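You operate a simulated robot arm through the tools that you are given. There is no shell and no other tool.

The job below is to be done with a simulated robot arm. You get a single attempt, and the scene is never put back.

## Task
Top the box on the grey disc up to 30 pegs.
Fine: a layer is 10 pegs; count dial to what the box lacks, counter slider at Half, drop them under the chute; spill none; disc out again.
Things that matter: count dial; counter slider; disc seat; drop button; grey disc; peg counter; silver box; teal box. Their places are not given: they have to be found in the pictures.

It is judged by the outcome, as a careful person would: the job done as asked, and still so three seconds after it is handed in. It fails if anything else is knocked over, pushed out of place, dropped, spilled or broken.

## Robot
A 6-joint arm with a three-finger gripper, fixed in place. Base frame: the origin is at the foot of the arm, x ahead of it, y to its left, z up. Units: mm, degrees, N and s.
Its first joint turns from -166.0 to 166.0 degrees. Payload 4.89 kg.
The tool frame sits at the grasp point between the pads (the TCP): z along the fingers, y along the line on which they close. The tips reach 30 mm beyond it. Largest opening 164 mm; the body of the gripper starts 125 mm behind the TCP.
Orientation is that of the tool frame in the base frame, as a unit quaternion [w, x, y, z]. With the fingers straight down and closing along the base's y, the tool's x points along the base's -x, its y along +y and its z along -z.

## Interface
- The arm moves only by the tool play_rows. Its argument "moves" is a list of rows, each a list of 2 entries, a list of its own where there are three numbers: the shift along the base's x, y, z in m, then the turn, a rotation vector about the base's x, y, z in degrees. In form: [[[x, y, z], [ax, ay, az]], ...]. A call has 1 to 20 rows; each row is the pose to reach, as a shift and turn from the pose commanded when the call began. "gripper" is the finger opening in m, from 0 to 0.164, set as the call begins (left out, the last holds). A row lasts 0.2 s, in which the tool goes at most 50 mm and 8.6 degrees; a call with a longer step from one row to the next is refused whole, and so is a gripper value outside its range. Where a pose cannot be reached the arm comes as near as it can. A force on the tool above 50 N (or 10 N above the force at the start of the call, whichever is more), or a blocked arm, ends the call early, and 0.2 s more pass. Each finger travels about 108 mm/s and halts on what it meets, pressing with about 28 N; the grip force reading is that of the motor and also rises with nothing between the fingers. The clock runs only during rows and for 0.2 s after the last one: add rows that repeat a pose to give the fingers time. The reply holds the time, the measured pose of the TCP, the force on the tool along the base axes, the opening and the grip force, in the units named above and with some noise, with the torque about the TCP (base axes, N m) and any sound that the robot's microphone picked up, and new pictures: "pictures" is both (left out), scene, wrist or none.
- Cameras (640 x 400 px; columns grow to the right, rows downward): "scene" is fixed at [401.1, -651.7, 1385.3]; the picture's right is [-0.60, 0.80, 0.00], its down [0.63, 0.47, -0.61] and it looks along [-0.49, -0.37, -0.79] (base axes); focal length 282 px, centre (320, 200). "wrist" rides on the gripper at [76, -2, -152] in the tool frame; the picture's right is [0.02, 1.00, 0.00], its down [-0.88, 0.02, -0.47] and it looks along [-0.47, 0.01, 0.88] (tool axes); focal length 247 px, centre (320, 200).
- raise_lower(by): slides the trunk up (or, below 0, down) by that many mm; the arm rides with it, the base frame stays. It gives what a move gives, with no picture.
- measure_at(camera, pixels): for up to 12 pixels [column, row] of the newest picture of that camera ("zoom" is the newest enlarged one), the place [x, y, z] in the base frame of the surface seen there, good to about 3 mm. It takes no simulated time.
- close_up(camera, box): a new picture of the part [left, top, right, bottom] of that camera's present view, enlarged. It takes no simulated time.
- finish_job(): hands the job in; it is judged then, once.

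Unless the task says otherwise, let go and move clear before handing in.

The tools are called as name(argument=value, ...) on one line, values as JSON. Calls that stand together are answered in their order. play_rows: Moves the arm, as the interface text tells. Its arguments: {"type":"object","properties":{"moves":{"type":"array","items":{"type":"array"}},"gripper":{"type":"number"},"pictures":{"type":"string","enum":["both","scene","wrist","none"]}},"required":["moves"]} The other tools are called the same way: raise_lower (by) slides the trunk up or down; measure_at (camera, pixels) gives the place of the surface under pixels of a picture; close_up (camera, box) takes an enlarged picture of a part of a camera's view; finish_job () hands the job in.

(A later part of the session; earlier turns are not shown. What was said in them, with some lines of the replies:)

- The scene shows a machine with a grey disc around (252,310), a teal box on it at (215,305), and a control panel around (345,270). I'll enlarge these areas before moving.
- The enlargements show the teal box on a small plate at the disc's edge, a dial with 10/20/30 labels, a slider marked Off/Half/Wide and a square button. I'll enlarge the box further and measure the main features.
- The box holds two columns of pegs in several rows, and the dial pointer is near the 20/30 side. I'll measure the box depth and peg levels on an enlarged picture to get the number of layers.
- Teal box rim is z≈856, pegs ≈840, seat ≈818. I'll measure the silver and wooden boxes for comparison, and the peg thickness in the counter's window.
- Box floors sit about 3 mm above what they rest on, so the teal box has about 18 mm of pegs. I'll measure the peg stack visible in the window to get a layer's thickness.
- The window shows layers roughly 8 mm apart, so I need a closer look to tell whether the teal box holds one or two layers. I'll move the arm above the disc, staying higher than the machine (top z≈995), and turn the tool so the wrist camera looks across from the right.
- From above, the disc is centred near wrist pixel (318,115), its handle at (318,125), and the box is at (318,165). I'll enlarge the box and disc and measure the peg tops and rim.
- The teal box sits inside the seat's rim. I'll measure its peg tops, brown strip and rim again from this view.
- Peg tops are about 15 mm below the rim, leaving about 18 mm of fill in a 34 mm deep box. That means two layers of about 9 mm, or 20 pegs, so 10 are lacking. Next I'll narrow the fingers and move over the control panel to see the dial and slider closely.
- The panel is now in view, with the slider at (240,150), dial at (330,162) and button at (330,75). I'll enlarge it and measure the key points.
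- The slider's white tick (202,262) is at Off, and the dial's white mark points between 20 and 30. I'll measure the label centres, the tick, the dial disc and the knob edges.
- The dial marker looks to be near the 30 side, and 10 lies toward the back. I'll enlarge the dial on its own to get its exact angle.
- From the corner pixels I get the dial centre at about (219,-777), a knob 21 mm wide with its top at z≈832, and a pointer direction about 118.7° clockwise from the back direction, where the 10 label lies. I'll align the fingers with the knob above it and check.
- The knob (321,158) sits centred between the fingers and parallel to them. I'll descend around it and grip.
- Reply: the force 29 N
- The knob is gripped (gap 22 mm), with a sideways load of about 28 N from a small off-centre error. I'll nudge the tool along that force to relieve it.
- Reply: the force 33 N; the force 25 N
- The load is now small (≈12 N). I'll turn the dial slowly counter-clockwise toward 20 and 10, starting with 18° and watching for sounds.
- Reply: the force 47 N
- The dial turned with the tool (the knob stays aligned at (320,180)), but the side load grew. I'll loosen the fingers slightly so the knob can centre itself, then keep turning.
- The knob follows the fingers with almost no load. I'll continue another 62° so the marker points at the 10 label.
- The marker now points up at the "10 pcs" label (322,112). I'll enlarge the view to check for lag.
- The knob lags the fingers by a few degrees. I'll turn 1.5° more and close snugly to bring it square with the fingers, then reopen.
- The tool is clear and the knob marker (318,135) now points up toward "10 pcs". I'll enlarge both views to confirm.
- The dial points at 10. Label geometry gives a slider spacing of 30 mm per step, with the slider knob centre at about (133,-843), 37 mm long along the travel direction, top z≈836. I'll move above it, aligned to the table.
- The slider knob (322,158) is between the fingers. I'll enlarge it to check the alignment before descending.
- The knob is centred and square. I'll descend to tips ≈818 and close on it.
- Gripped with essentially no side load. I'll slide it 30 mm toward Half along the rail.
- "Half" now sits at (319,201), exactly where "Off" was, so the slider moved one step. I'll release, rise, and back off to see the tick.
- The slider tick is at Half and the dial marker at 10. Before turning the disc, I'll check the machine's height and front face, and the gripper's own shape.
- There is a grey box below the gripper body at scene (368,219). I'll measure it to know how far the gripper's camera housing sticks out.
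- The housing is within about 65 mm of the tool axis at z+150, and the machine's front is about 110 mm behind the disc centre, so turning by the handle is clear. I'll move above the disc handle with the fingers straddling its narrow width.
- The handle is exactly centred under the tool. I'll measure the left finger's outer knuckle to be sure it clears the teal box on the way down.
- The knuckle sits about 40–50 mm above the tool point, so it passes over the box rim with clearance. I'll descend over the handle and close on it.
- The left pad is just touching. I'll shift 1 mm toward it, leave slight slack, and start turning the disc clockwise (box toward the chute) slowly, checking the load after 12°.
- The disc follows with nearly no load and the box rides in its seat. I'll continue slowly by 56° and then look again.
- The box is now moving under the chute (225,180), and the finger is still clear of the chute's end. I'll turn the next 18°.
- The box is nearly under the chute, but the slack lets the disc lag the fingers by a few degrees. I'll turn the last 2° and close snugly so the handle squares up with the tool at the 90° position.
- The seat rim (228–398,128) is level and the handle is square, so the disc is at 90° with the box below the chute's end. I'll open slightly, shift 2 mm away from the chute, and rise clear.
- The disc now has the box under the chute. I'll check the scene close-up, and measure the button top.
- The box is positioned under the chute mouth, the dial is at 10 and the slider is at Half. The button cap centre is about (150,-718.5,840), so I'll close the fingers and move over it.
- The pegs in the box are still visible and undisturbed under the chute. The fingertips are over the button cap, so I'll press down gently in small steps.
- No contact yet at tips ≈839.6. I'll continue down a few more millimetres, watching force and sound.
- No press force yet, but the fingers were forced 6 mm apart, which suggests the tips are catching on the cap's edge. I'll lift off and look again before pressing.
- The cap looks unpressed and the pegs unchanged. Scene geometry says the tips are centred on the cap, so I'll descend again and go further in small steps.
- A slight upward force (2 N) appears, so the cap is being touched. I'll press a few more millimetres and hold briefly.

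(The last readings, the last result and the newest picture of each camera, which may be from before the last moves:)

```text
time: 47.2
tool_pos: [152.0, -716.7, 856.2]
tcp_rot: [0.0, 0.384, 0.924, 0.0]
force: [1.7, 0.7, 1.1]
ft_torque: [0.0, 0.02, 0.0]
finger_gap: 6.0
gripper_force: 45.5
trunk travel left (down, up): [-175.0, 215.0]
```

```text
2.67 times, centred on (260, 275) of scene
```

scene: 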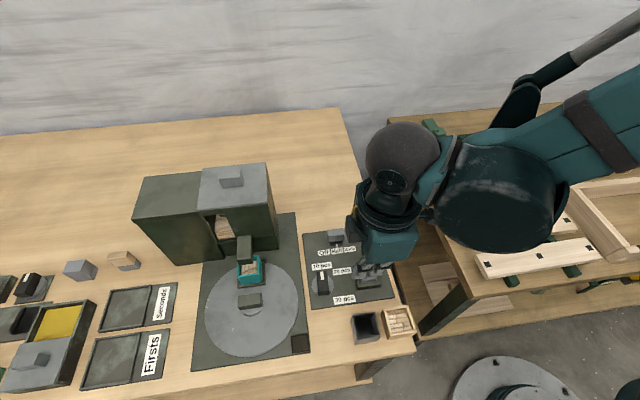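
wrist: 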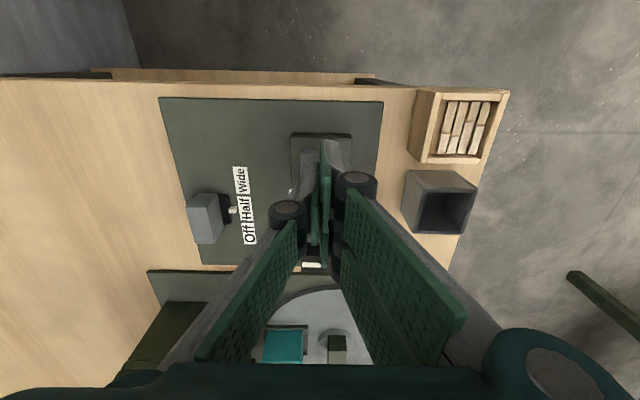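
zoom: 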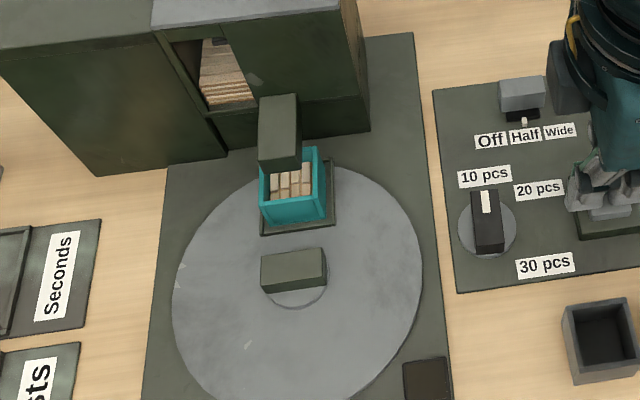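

The tips read lower than the cap's original top with little force. I'll measure the visible part of the cap to see whether it has gone down.

close_up(camera="scene", box=[355, 260, 385, 295])

measure_at(camera="zoom", pixels=[[300, 160], [300, 180], [300, 200], [300, 220], [300, 240], [300, 260], [250, 200], [350, 200], [350, 170], [250, 170], [220, 100], [420, 100]])

```text
11.43 times, centred on (370, 278) of scene
```

zoom: 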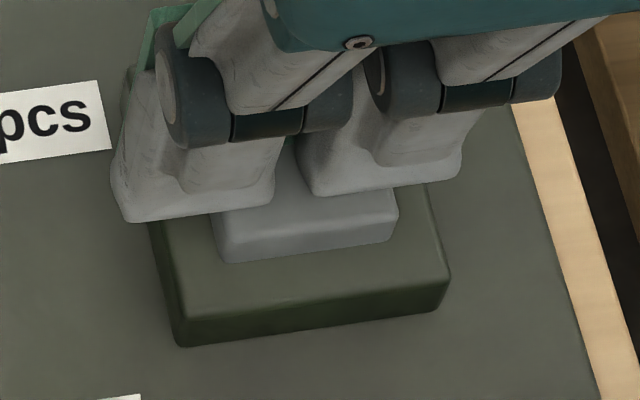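

```text
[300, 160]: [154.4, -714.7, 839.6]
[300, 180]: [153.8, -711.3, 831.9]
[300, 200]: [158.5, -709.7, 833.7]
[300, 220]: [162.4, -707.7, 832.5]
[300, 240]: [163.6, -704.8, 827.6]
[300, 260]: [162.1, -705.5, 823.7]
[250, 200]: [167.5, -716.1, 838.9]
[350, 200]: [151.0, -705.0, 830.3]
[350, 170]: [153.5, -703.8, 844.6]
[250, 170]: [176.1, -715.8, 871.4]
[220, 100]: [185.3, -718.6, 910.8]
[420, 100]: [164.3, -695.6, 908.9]
```

The cap top now reads about 832.5 (it was 840), so it is going down under a light spring. I'll press further until it bottoms or something happens.

play_rows(moves=[[[0, 0, -0.001], [0, 0, 0]], [[0, 0, -0.002], [0, 0, 0]], [[0, 0, -0.002], [0, 0, 0]]], pictures="scene")

close_up(camera="scene", box=[355, 260, 385, 295])

measure_at(camera="zoom", pixels=[[300, 200], [300, 210], [300, 220], [350, 205], [350, 215], [250, 225], [330, 200], [330, 215]])

close_up(camera="scene", box=[200, 200, 320, 350])

```text
time: 48.0
tool_pos: [151.7, -717.2, 855.0]
tcp_rot: [0.0, 0.384, 0.923, 0.0]
force: [0.2, 1.4, 2.5]
ft_torque: [0.03, 0.02, -0.02]
finger_gap: 5.7
gripper_force: 44.5
trunk travel left (down, up): [-175.0, 215.0]
```

scene: 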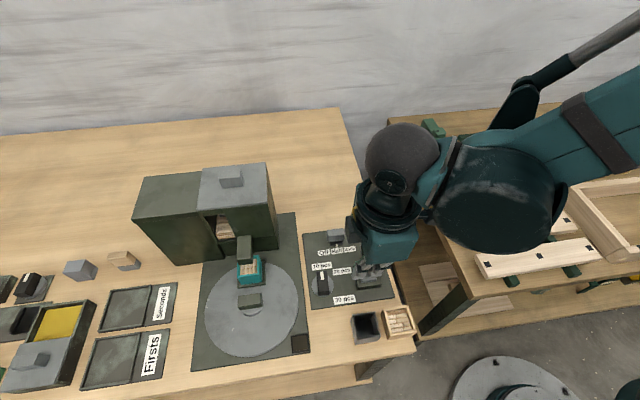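

```text
11.43 times, centred on (370, 278) of scene
```

zoom: 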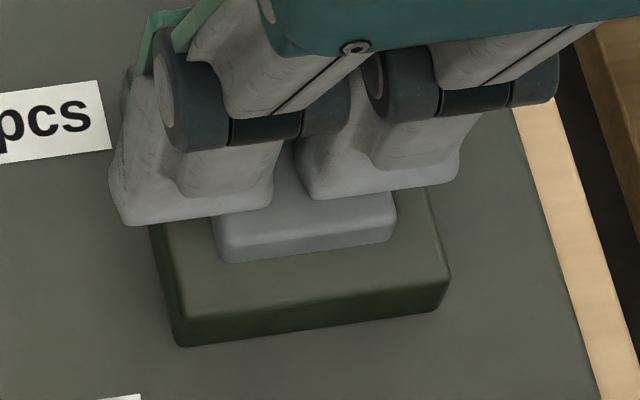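

```text
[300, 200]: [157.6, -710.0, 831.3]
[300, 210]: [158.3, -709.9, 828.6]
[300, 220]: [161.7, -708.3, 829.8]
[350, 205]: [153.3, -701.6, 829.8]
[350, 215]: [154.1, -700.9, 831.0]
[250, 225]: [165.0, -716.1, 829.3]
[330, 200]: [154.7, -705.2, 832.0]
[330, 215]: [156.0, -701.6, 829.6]
```

```text
2.67 times, centred on (260, 275) of scene
```

zoom: 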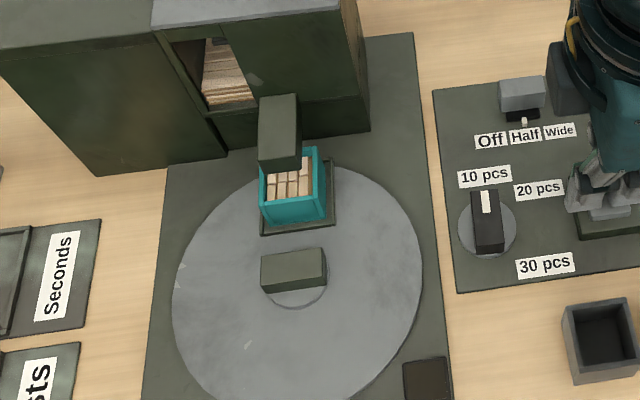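

The pegs in the box now look higher, so the drop was triggered. I'll release the button by lifting straight up, then check the peg level.

play_rows(moves=[[[0, 0, 0.01], [0, 0, 0]], [[0, 0, 0.03], [0, 0, 0]], [[0, 0, 0.07], [0, 0, 0]], [[0, 0, 0.11], [0, 0, 0]], [[0, 0, 0.13], [0, 0, 0]]], pictures="scene")

close_up(camera="scene", box=[225, 235, 285, 305])

measure_at(camera="zoom", pixels=[[315, 180], [340, 175], [365, 170], [390, 165], [375, 140], [330, 150], [280, 225], [405, 150], [350, 225], [340, 190]])

close_up(camera="scene", box=[180, 190, 330, 370])

```text
time: 49.2
tool_pos: [152.1, -717.3, 985.8]
tcp_rot: [-0.001, 0.383, 0.924, 0.0]
force: [0.4, -1.5, 0.4]
ft_torque: [0.04, 0.0, 0.03]
finger_gap: 0.0
gripper_force: 45.0
trunk travel left (down, up): [-175.0, 215.0]
```

scene: 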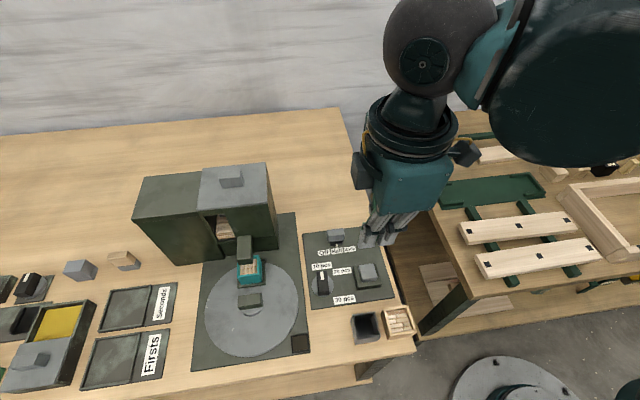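

```text
5.71 times, centred on (255, 270) of scene
```

zoom: 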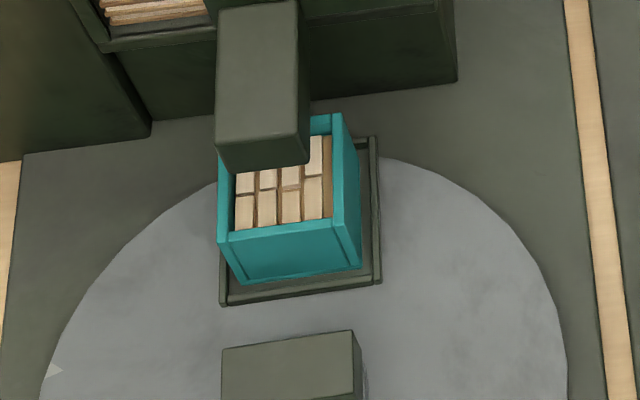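

```text
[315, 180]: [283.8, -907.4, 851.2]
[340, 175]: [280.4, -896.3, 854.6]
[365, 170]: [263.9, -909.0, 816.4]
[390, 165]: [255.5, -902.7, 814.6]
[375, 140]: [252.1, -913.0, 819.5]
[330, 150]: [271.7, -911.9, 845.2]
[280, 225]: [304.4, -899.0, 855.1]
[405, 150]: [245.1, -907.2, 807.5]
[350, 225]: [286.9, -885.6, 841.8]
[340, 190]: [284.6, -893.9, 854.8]
```

```text
2.22 times, centred on (255, 280) of scene
```

zoom: 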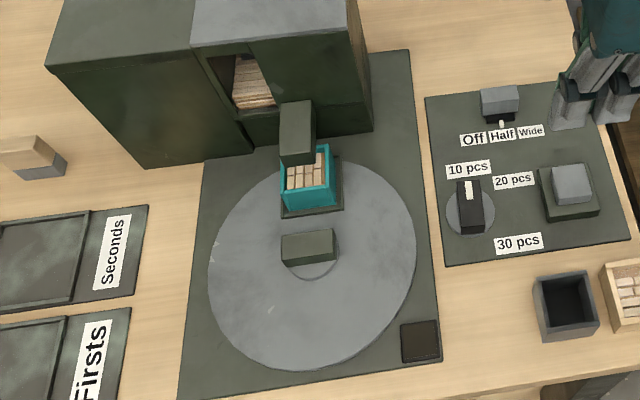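

The box now shows pegs closer to the rim with no spill around it. I'll measure the new peg level more carefully.

close_up(camera="scene", box=[235, 250, 270, 290])

measure_at(camera="zoom", pixels=[[255, 220], [290, 215], [330, 210], [370, 205], [370, 165], [255, 185], [290, 180], [330, 175], [300, 260], [450, 180]])

```text
10.00 times, centred on (252, 270) of scene
```

zoom: 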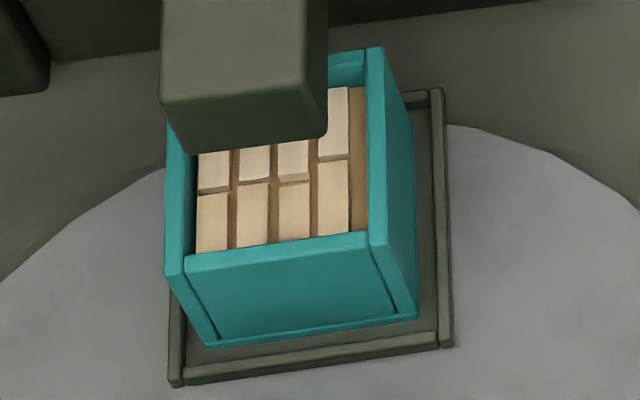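

```text
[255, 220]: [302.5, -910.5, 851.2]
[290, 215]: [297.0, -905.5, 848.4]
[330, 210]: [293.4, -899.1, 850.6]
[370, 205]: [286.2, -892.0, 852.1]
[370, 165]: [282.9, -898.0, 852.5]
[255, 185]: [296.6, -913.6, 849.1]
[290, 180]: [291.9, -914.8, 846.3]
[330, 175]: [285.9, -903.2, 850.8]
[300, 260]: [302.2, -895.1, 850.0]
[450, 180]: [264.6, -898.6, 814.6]
```

The pegs are now at about 850 (were ≈839.7), one layer higher and still below the rim, so the box holds 30. I'll return above the disc handle along the reverse of the earlier path.

play_rows(moves=[[[0.02, -0.016, 0], [0, 0, 0]], [[0.05, -0.04, 0], [0, 0, 0]], [[0.085, -0.068, 0], [0, 0, 0]], [[0.12, -0.096, 0], [0, 0, 0]], [[0.15, -0.12, 0], [0, 0, 0]], [[0.173, -0.1386, 0], [0, 0, 0]], [[0.1853, -0.1485, 0], [0, 0, 0]], [[0.1853, -0.1485, -0.03], [0, 0, 0]], [[0.1853, -0.1485, -0.05], [0, 0, 0]], [[0.1853, -0.1485, -0.05], [0, 0, 0]]], gripper=0.034)

close_up(camera="wrist", box=[180, 80, 420, 260])

```text
time: 51.4
tool_pos: [336.0, -867.1, 935.3]
tcp_rot: [0.0, 0.384, 0.923, -0.001]
force: [0.2, 0.5, -0.3]
ft_torque: [0.06, 0.04, -0.03]
finger_gap: 33.9
gripper_force: 0.1
trunk travel left (down, up): [-175.0, 215.0]
```

scene: 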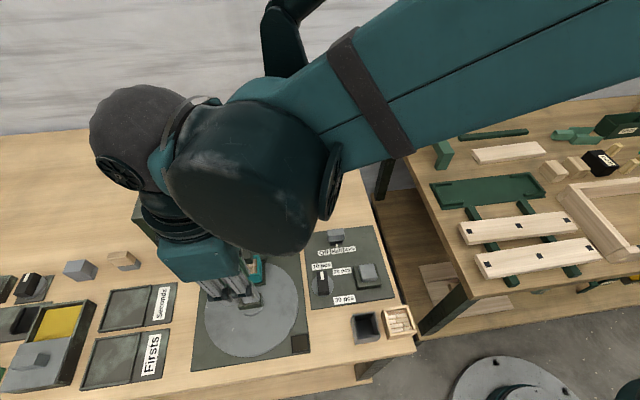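
wrist: 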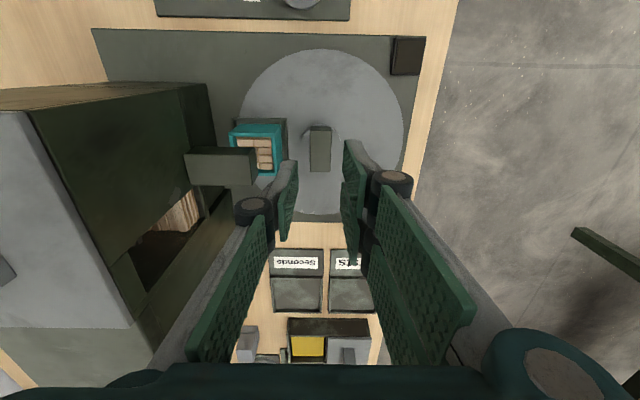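

```text
2.22 times, centred on (300, 170) of wrist
```

zoom: 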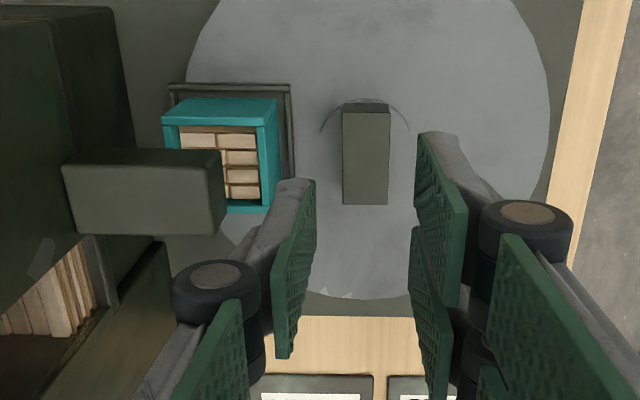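

The handle (365,155 in zoom) is between the fingers and the chute is clear. I'll descend and close lightly around the handle.

play_rows(moves=[[[0, 0, -0.03], [0, 0, 0]], [[0, 0, -0.06], [0, 0, 0]], [[0, 0, -0.075], [0, 0, 0]], [[0, 0, -0.084], [0, 0, 0]], [[0, 0, -0.084], [0, 0, 0]]], pictures="none")

play_rows(moves=[[[0, 0, 0], [0, 0, 0]], [[0, 0, 0], [0, 0, 0]], [[0, 0, 0], [0, 0, 0]]], gripper=0.024)

```text
time: 52.6
tool_pos: [335.2, -865.3, 852.8]
tcp_rot: [0.0, 0.383, 0.924, 0.0]
force: [0.5, -0.2, -0.9]
ft_torque: [0.03, 0.04, 0.01]
finger_gap: 34.0
gripper_force: 0.0
trunk travel left (down, up): [-175.0, 215.0]
```

```text
time: 53.4
tool_pos: [334.3, -865.8, 852.6]
tcp_rot: [-0.001, 0.384, 0.923, 0.0]
force: [0.2, 0.0, 0.2]
ft_torque: [0.0, 0.0, 0.0]
finger_gap: 24.0
gripper_force: 0.0
trunk travel left (down, up): [-175.0, 215.0]
```

scene: 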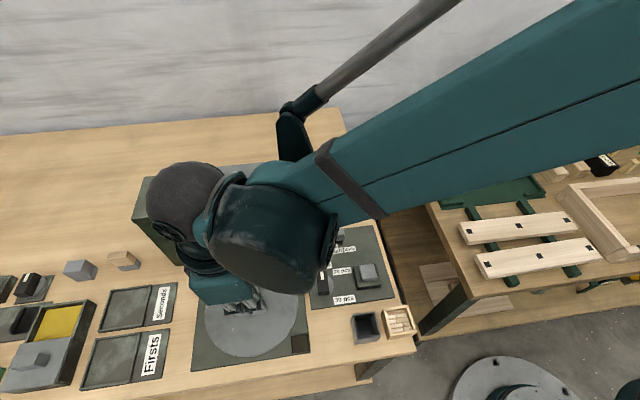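
wrist: 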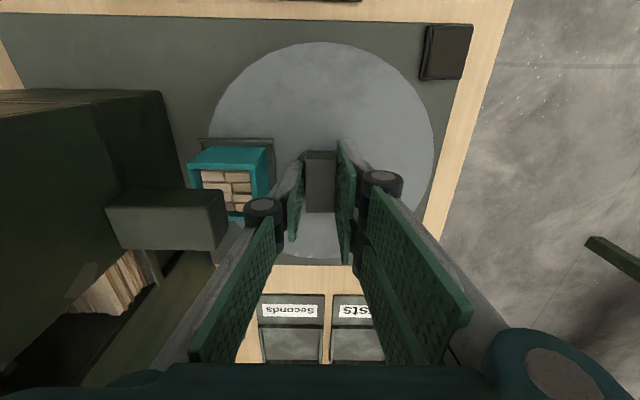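

The handle is centred with slack and no load. I'll turn the disc back counter-clockwise slowly.

play_rows(moves=[[[0, 0, 0], [0, 0, 2]], [[0, 0, 0], [0, 0, 4]], [[0, 0, 0], [0, 0, 6.5]], [[0, 0, 0], [0, 0, 9.5]], [[0, 0, 0], [0, 0, 13]], [[0, 0, 0], [0, 0, 17]], [[0, 0, 0], [0, 0, 21]], [[0, 0, 0], [0, 0, 25]], [[0, 0, 0], [0, 0, 29]], [[0, 0, 0], [0, 0, 33]], [[0, 0, 0], [0, 0, 37]], [[0, 0, 0], [0, 0, 41]], [[0, 0, 0], [0, 0, 45]], [[0, 0, 0], [0, 0, 49]], [[0, 0, 0], [0, 0, 53]], [[0, 0, 0], [0, 0, 57]], [[0, 0, 0], [0, 0, 60]], [[0, 0, 0], [0, 0, 62]], [[0, 0, 0], [0, 0, 63]], [[0, 0, 0], [0, 0, 63]]])

```text
time: 57.6
tool_pos: [336.5, -864.6, 850.6]
tcp_rot: [0.0, -0.157, 0.988, 0.0]
force: [-0.3, -1.0, 0.7]
ft_torque: [0.02, 0.0, -0.02]
finger_gap: 24.9
gripper_force: 0.7
trunk travel left (down, up): [-175.0, 215.0]
```

scene: 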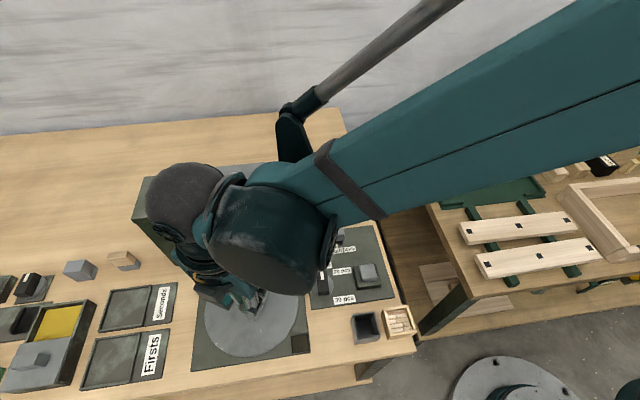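
wrist: 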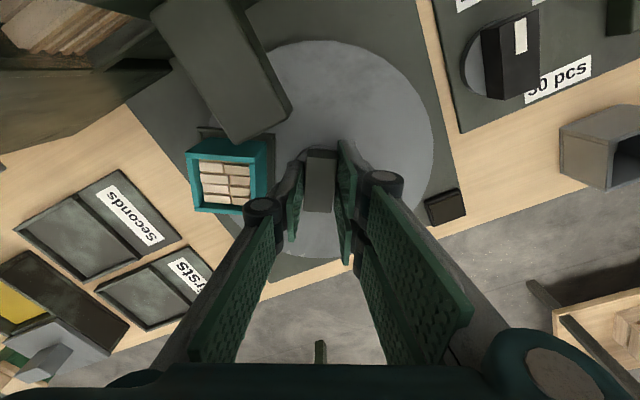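

The box is coming out from under the chute with its pegs intact. I'll turn the remaining 27° and square it up.

play_rows(moves=[[[0, 0, 0], [0, 0, 2]], [[0, 0, 0], [0, 0, 5]], [[0, 0, 0], [0, 0, 8.5]], [[0, 0, 0], [0, 0, 12]], [[0, 0, 0], [0, 0, 15.5]], [[0, 0, 0], [0, 0, 19]], [[0, 0, 0], [0, 0, 22.5]], [[0, 0, 0], [0, 0, 25]], [[0, 0, 0], [0, 0, 27]], [[0, 0, 0], [0, 0, 28]], [[0, 0, 0], [0, 0, 28]]])

close_up(camera="wrist", box=[160, 90, 400, 270])

```text
time: 60.0
tool_pos: [336.4, -866.0, 851.7]
tcp_rot: [0.0, -0.391, 0.92, 0.0]
force: [-0.4, -0.2, 0.1]
ft_torque: [0.01, -0.02, -0.03]
finger_gap: 24.6
gripper_force: 0.9
trunk travel left (down, up): [-175.0, 215.0]
```

scene: 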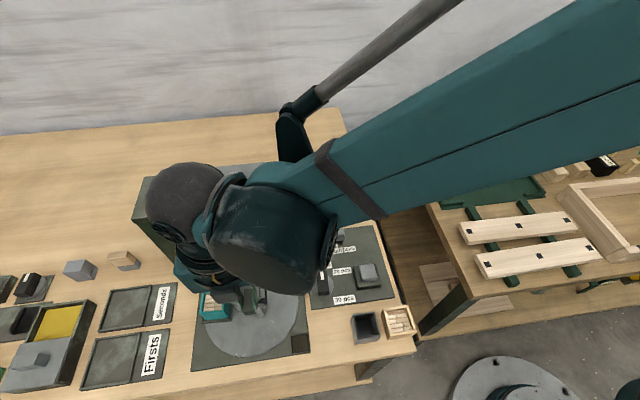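
wrist: 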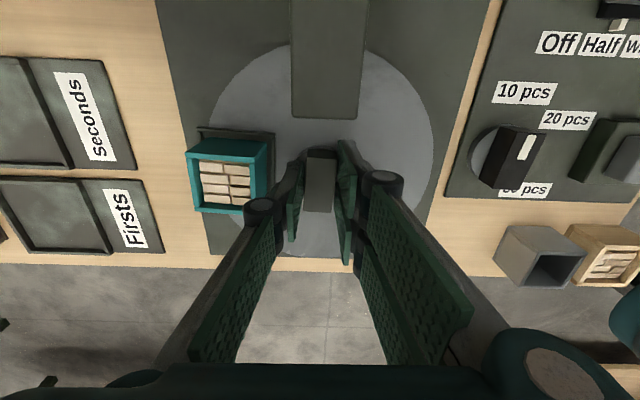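

```text
2.22 times, centred on (280, 180) of wrist
```

zoom: 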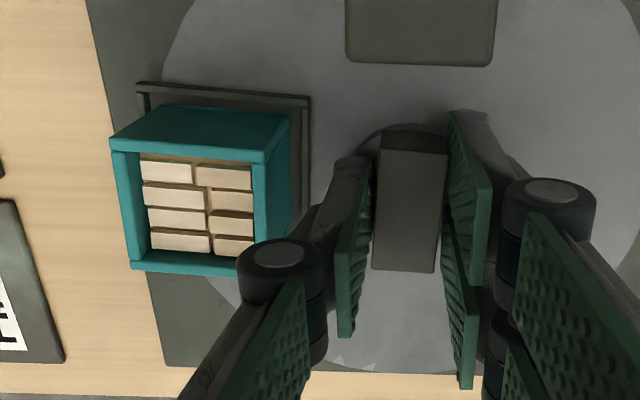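

The seat rim still slopes about 4–5° relative to the tool, which is lag from the slack. I'll turn 4° further to bring the disc fully out.

play_rows(moves=[[[0, 0, 0], [0, 0, 1.5]], [[0, 0, 0], [0, 0, 3]], [[0, 0, 0], [0, 0, 4]], [[0, 0, 0], [0, 0, 4]]])

close_up(camera="wrist", box=[160, 90, 400, 270])

```text
time: 61.0
tool_pos: [335.2, -866.5, 851.0]
tcp_rot: [0.0, -0.422, 0.906, 0.0]
force: [-0.6, -1.4, -1.2]
ft_torque: [-0.02, 0.02, -0.03]
finger_gap: 25.0
gripper_force: 1.0
trunk travel left (down, up): [-175.0, 215.0]
```

scene: 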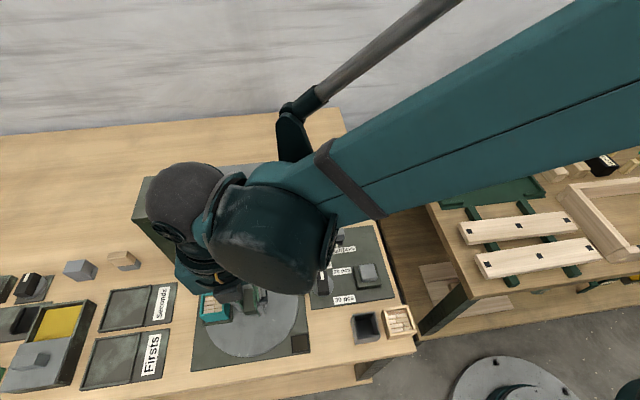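
wrist: 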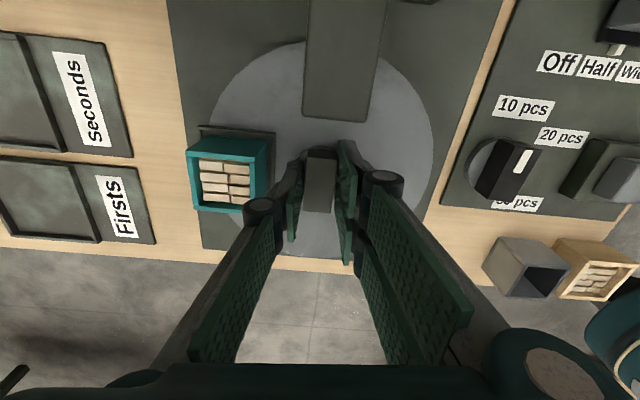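

```text
2.22 times, centred on (280, 180) of wrist
```

zoom: 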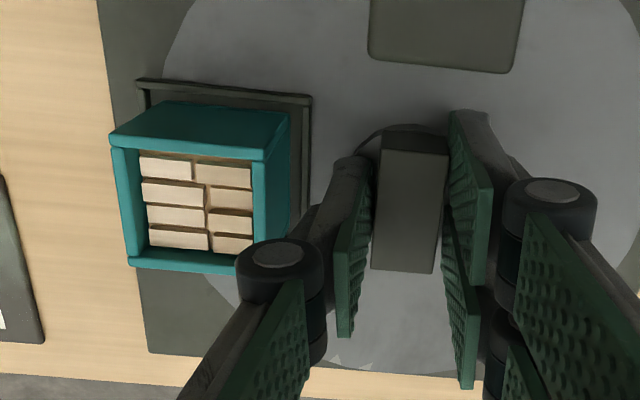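

The seat rim and the chute edge now slope equally, so the disc is back parallel to its starting position. I'll open slightly, rise straight up and back away.

play_rows(moves=[[[0, 0, 0], [0, 0, 0]], [[0, 0, 0], [0, 0, 0]], [[0, 0, 0.02], [0, 0, 0]], [[0, 0, 0.05], [0, 0, 0]], [[0, 0, 0.09], [0, 0, 0]], [[0, 0, 0.13], [0, 0, 0]], [[-0.02, 0.02, 0.16], [0, 0, 0]], [[-0.05, 0.05, 0.18], [0, 0, 0]], [[-0.08, 0.08, 0.2], [0, 0, 0]], [[-0.11, 0.115, 0.2], [0, 0, 0]], [[-0.14, 0.15, 0.2], [0, 0, 0]], [[-0.17, 0.185, 0.2], [0, 0, 0]], [[-0.17, 0.185, 0.2], [0, 0, 0]]], gripper=0.036)

close_up(camera="scene", box=[180, 190, 330, 370])

close_up(camera="scene", box=[195, 280, 240, 330])

close_up(camera="scene", box=[300, 220, 420, 350])

```text
time: 63.8
tool_pos: [163.9, -681.0, 1053.3]
tcp_rot: [0.0, -0.422, 0.907, -0.001]
force: [-0.4, 0.6, 0.5]
ft_torque: [-0.1, -0.01, 0.02]
finger_gap: 35.9
gripper_force: 0.0
trunk travel left (down, up): [-175.0, 215.0]
```

scene: 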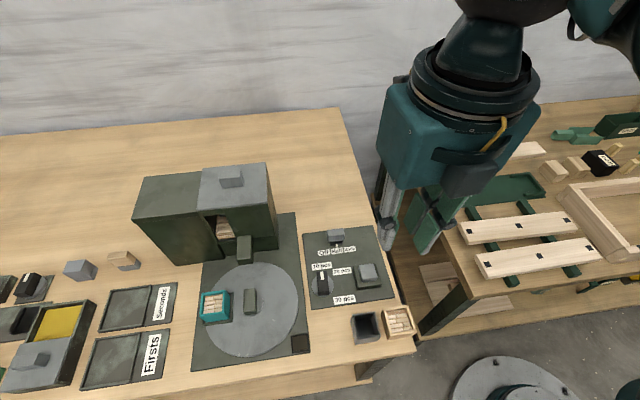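
wrist: 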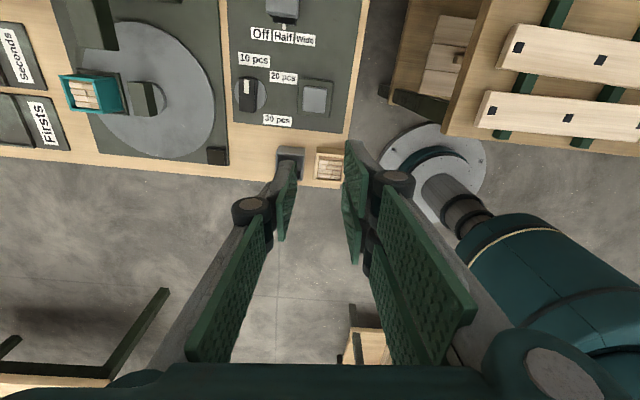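

```text
2.22 times, centred on (255, 280) of scene
```

zoom: 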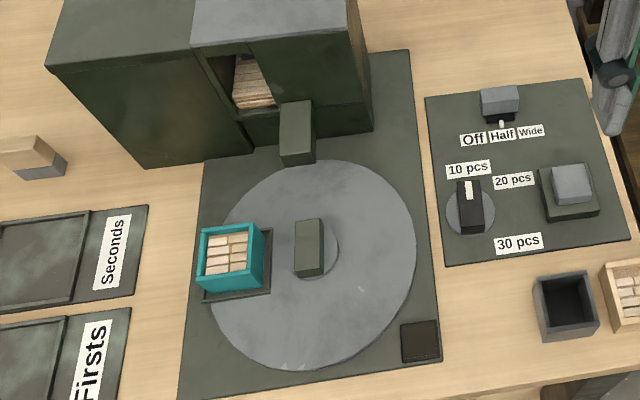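

```text
8.00 times, centred on (218, 305) of scene
```

zoom: 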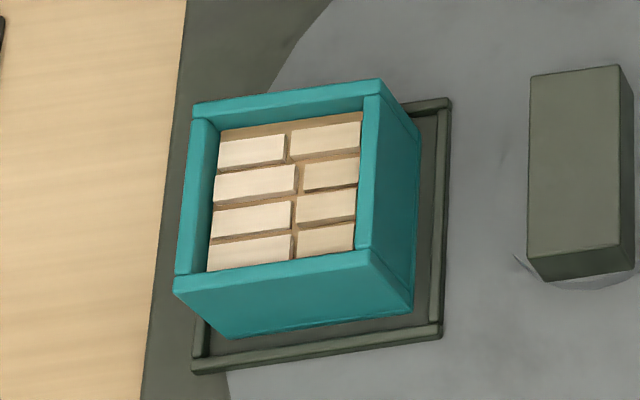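

```text
3.08 times, centred on (360, 285) of scene
```

zoom: 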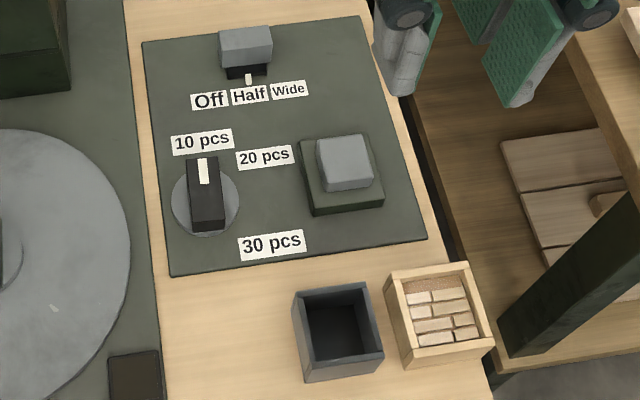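

Disc, box and handle are at the same pixels as at the start, and no pegs have spilled. As a last check, I'll measure how much one layer raised the pegs, to confirm it is a third of the fill.

close_up(camera="scene", box=[195, 280, 240, 330])

measure_at(camera="zoom", pixels=[[250, 150], [325, 138], [255, 183], [330, 175], [250, 218], [325, 207], [250, 250], [325, 240], [196, 110], [380, 88], [363, 260], [178, 285]])

```text
8.00 times, centred on (218, 305) of scene
```

zoom: 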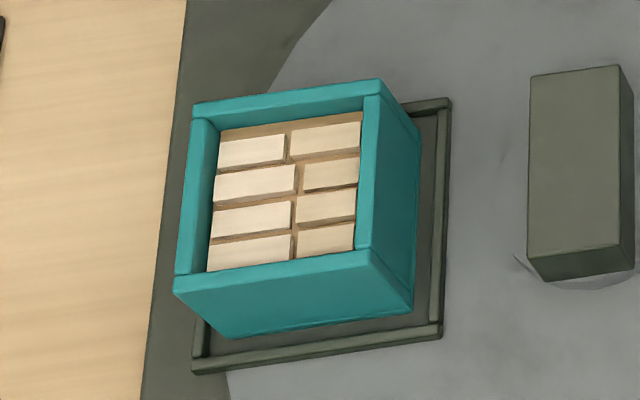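

```text
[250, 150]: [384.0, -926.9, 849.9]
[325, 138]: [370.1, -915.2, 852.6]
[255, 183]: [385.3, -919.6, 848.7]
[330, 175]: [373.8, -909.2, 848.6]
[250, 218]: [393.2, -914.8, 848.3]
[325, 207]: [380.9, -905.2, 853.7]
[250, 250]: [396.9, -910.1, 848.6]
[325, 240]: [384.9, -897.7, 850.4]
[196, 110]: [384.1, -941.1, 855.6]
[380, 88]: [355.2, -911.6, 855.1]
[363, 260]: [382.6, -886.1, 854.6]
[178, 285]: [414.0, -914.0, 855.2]
```

The peg level averages 850 against a rim of 855. It rose about 10 mm over an earlier fill of about 18 mm, so two layers became three (30 pegs). The dial is at 10, the slider at Half, the disc is back out, nothing spilled and the arm is clear, so I'm handing in.

finish_job()

```text
The job is handed in.
```

The teal box on the grey disc should now hold 30 pegs, and I've handed the job in. The count comes from measured peg height, since single pegs couldn't be counted below the top layer.

- **Count:** the pegs stood about 18 mm deep at the start, which is two layers, so the box lacked 10. After one drop they stood about 10 mm higher, which makes three layers. They are still about 5 mm below the rim.
- **Settings:** the count dial points at 10 and the counter slider is at Half.
- **Drop button:** my first press stopped short and released nothing. The second went down fully and dropped one layer.
- **Disc and box:** I turned the disc under the chute for the drop and back out afterwards. The disc, its handle and the box look the same in the last picture as in the first.
- **Spills:** no loose pegs showed in the pictures, and nothing else looked moved. The arm is clear of the table.
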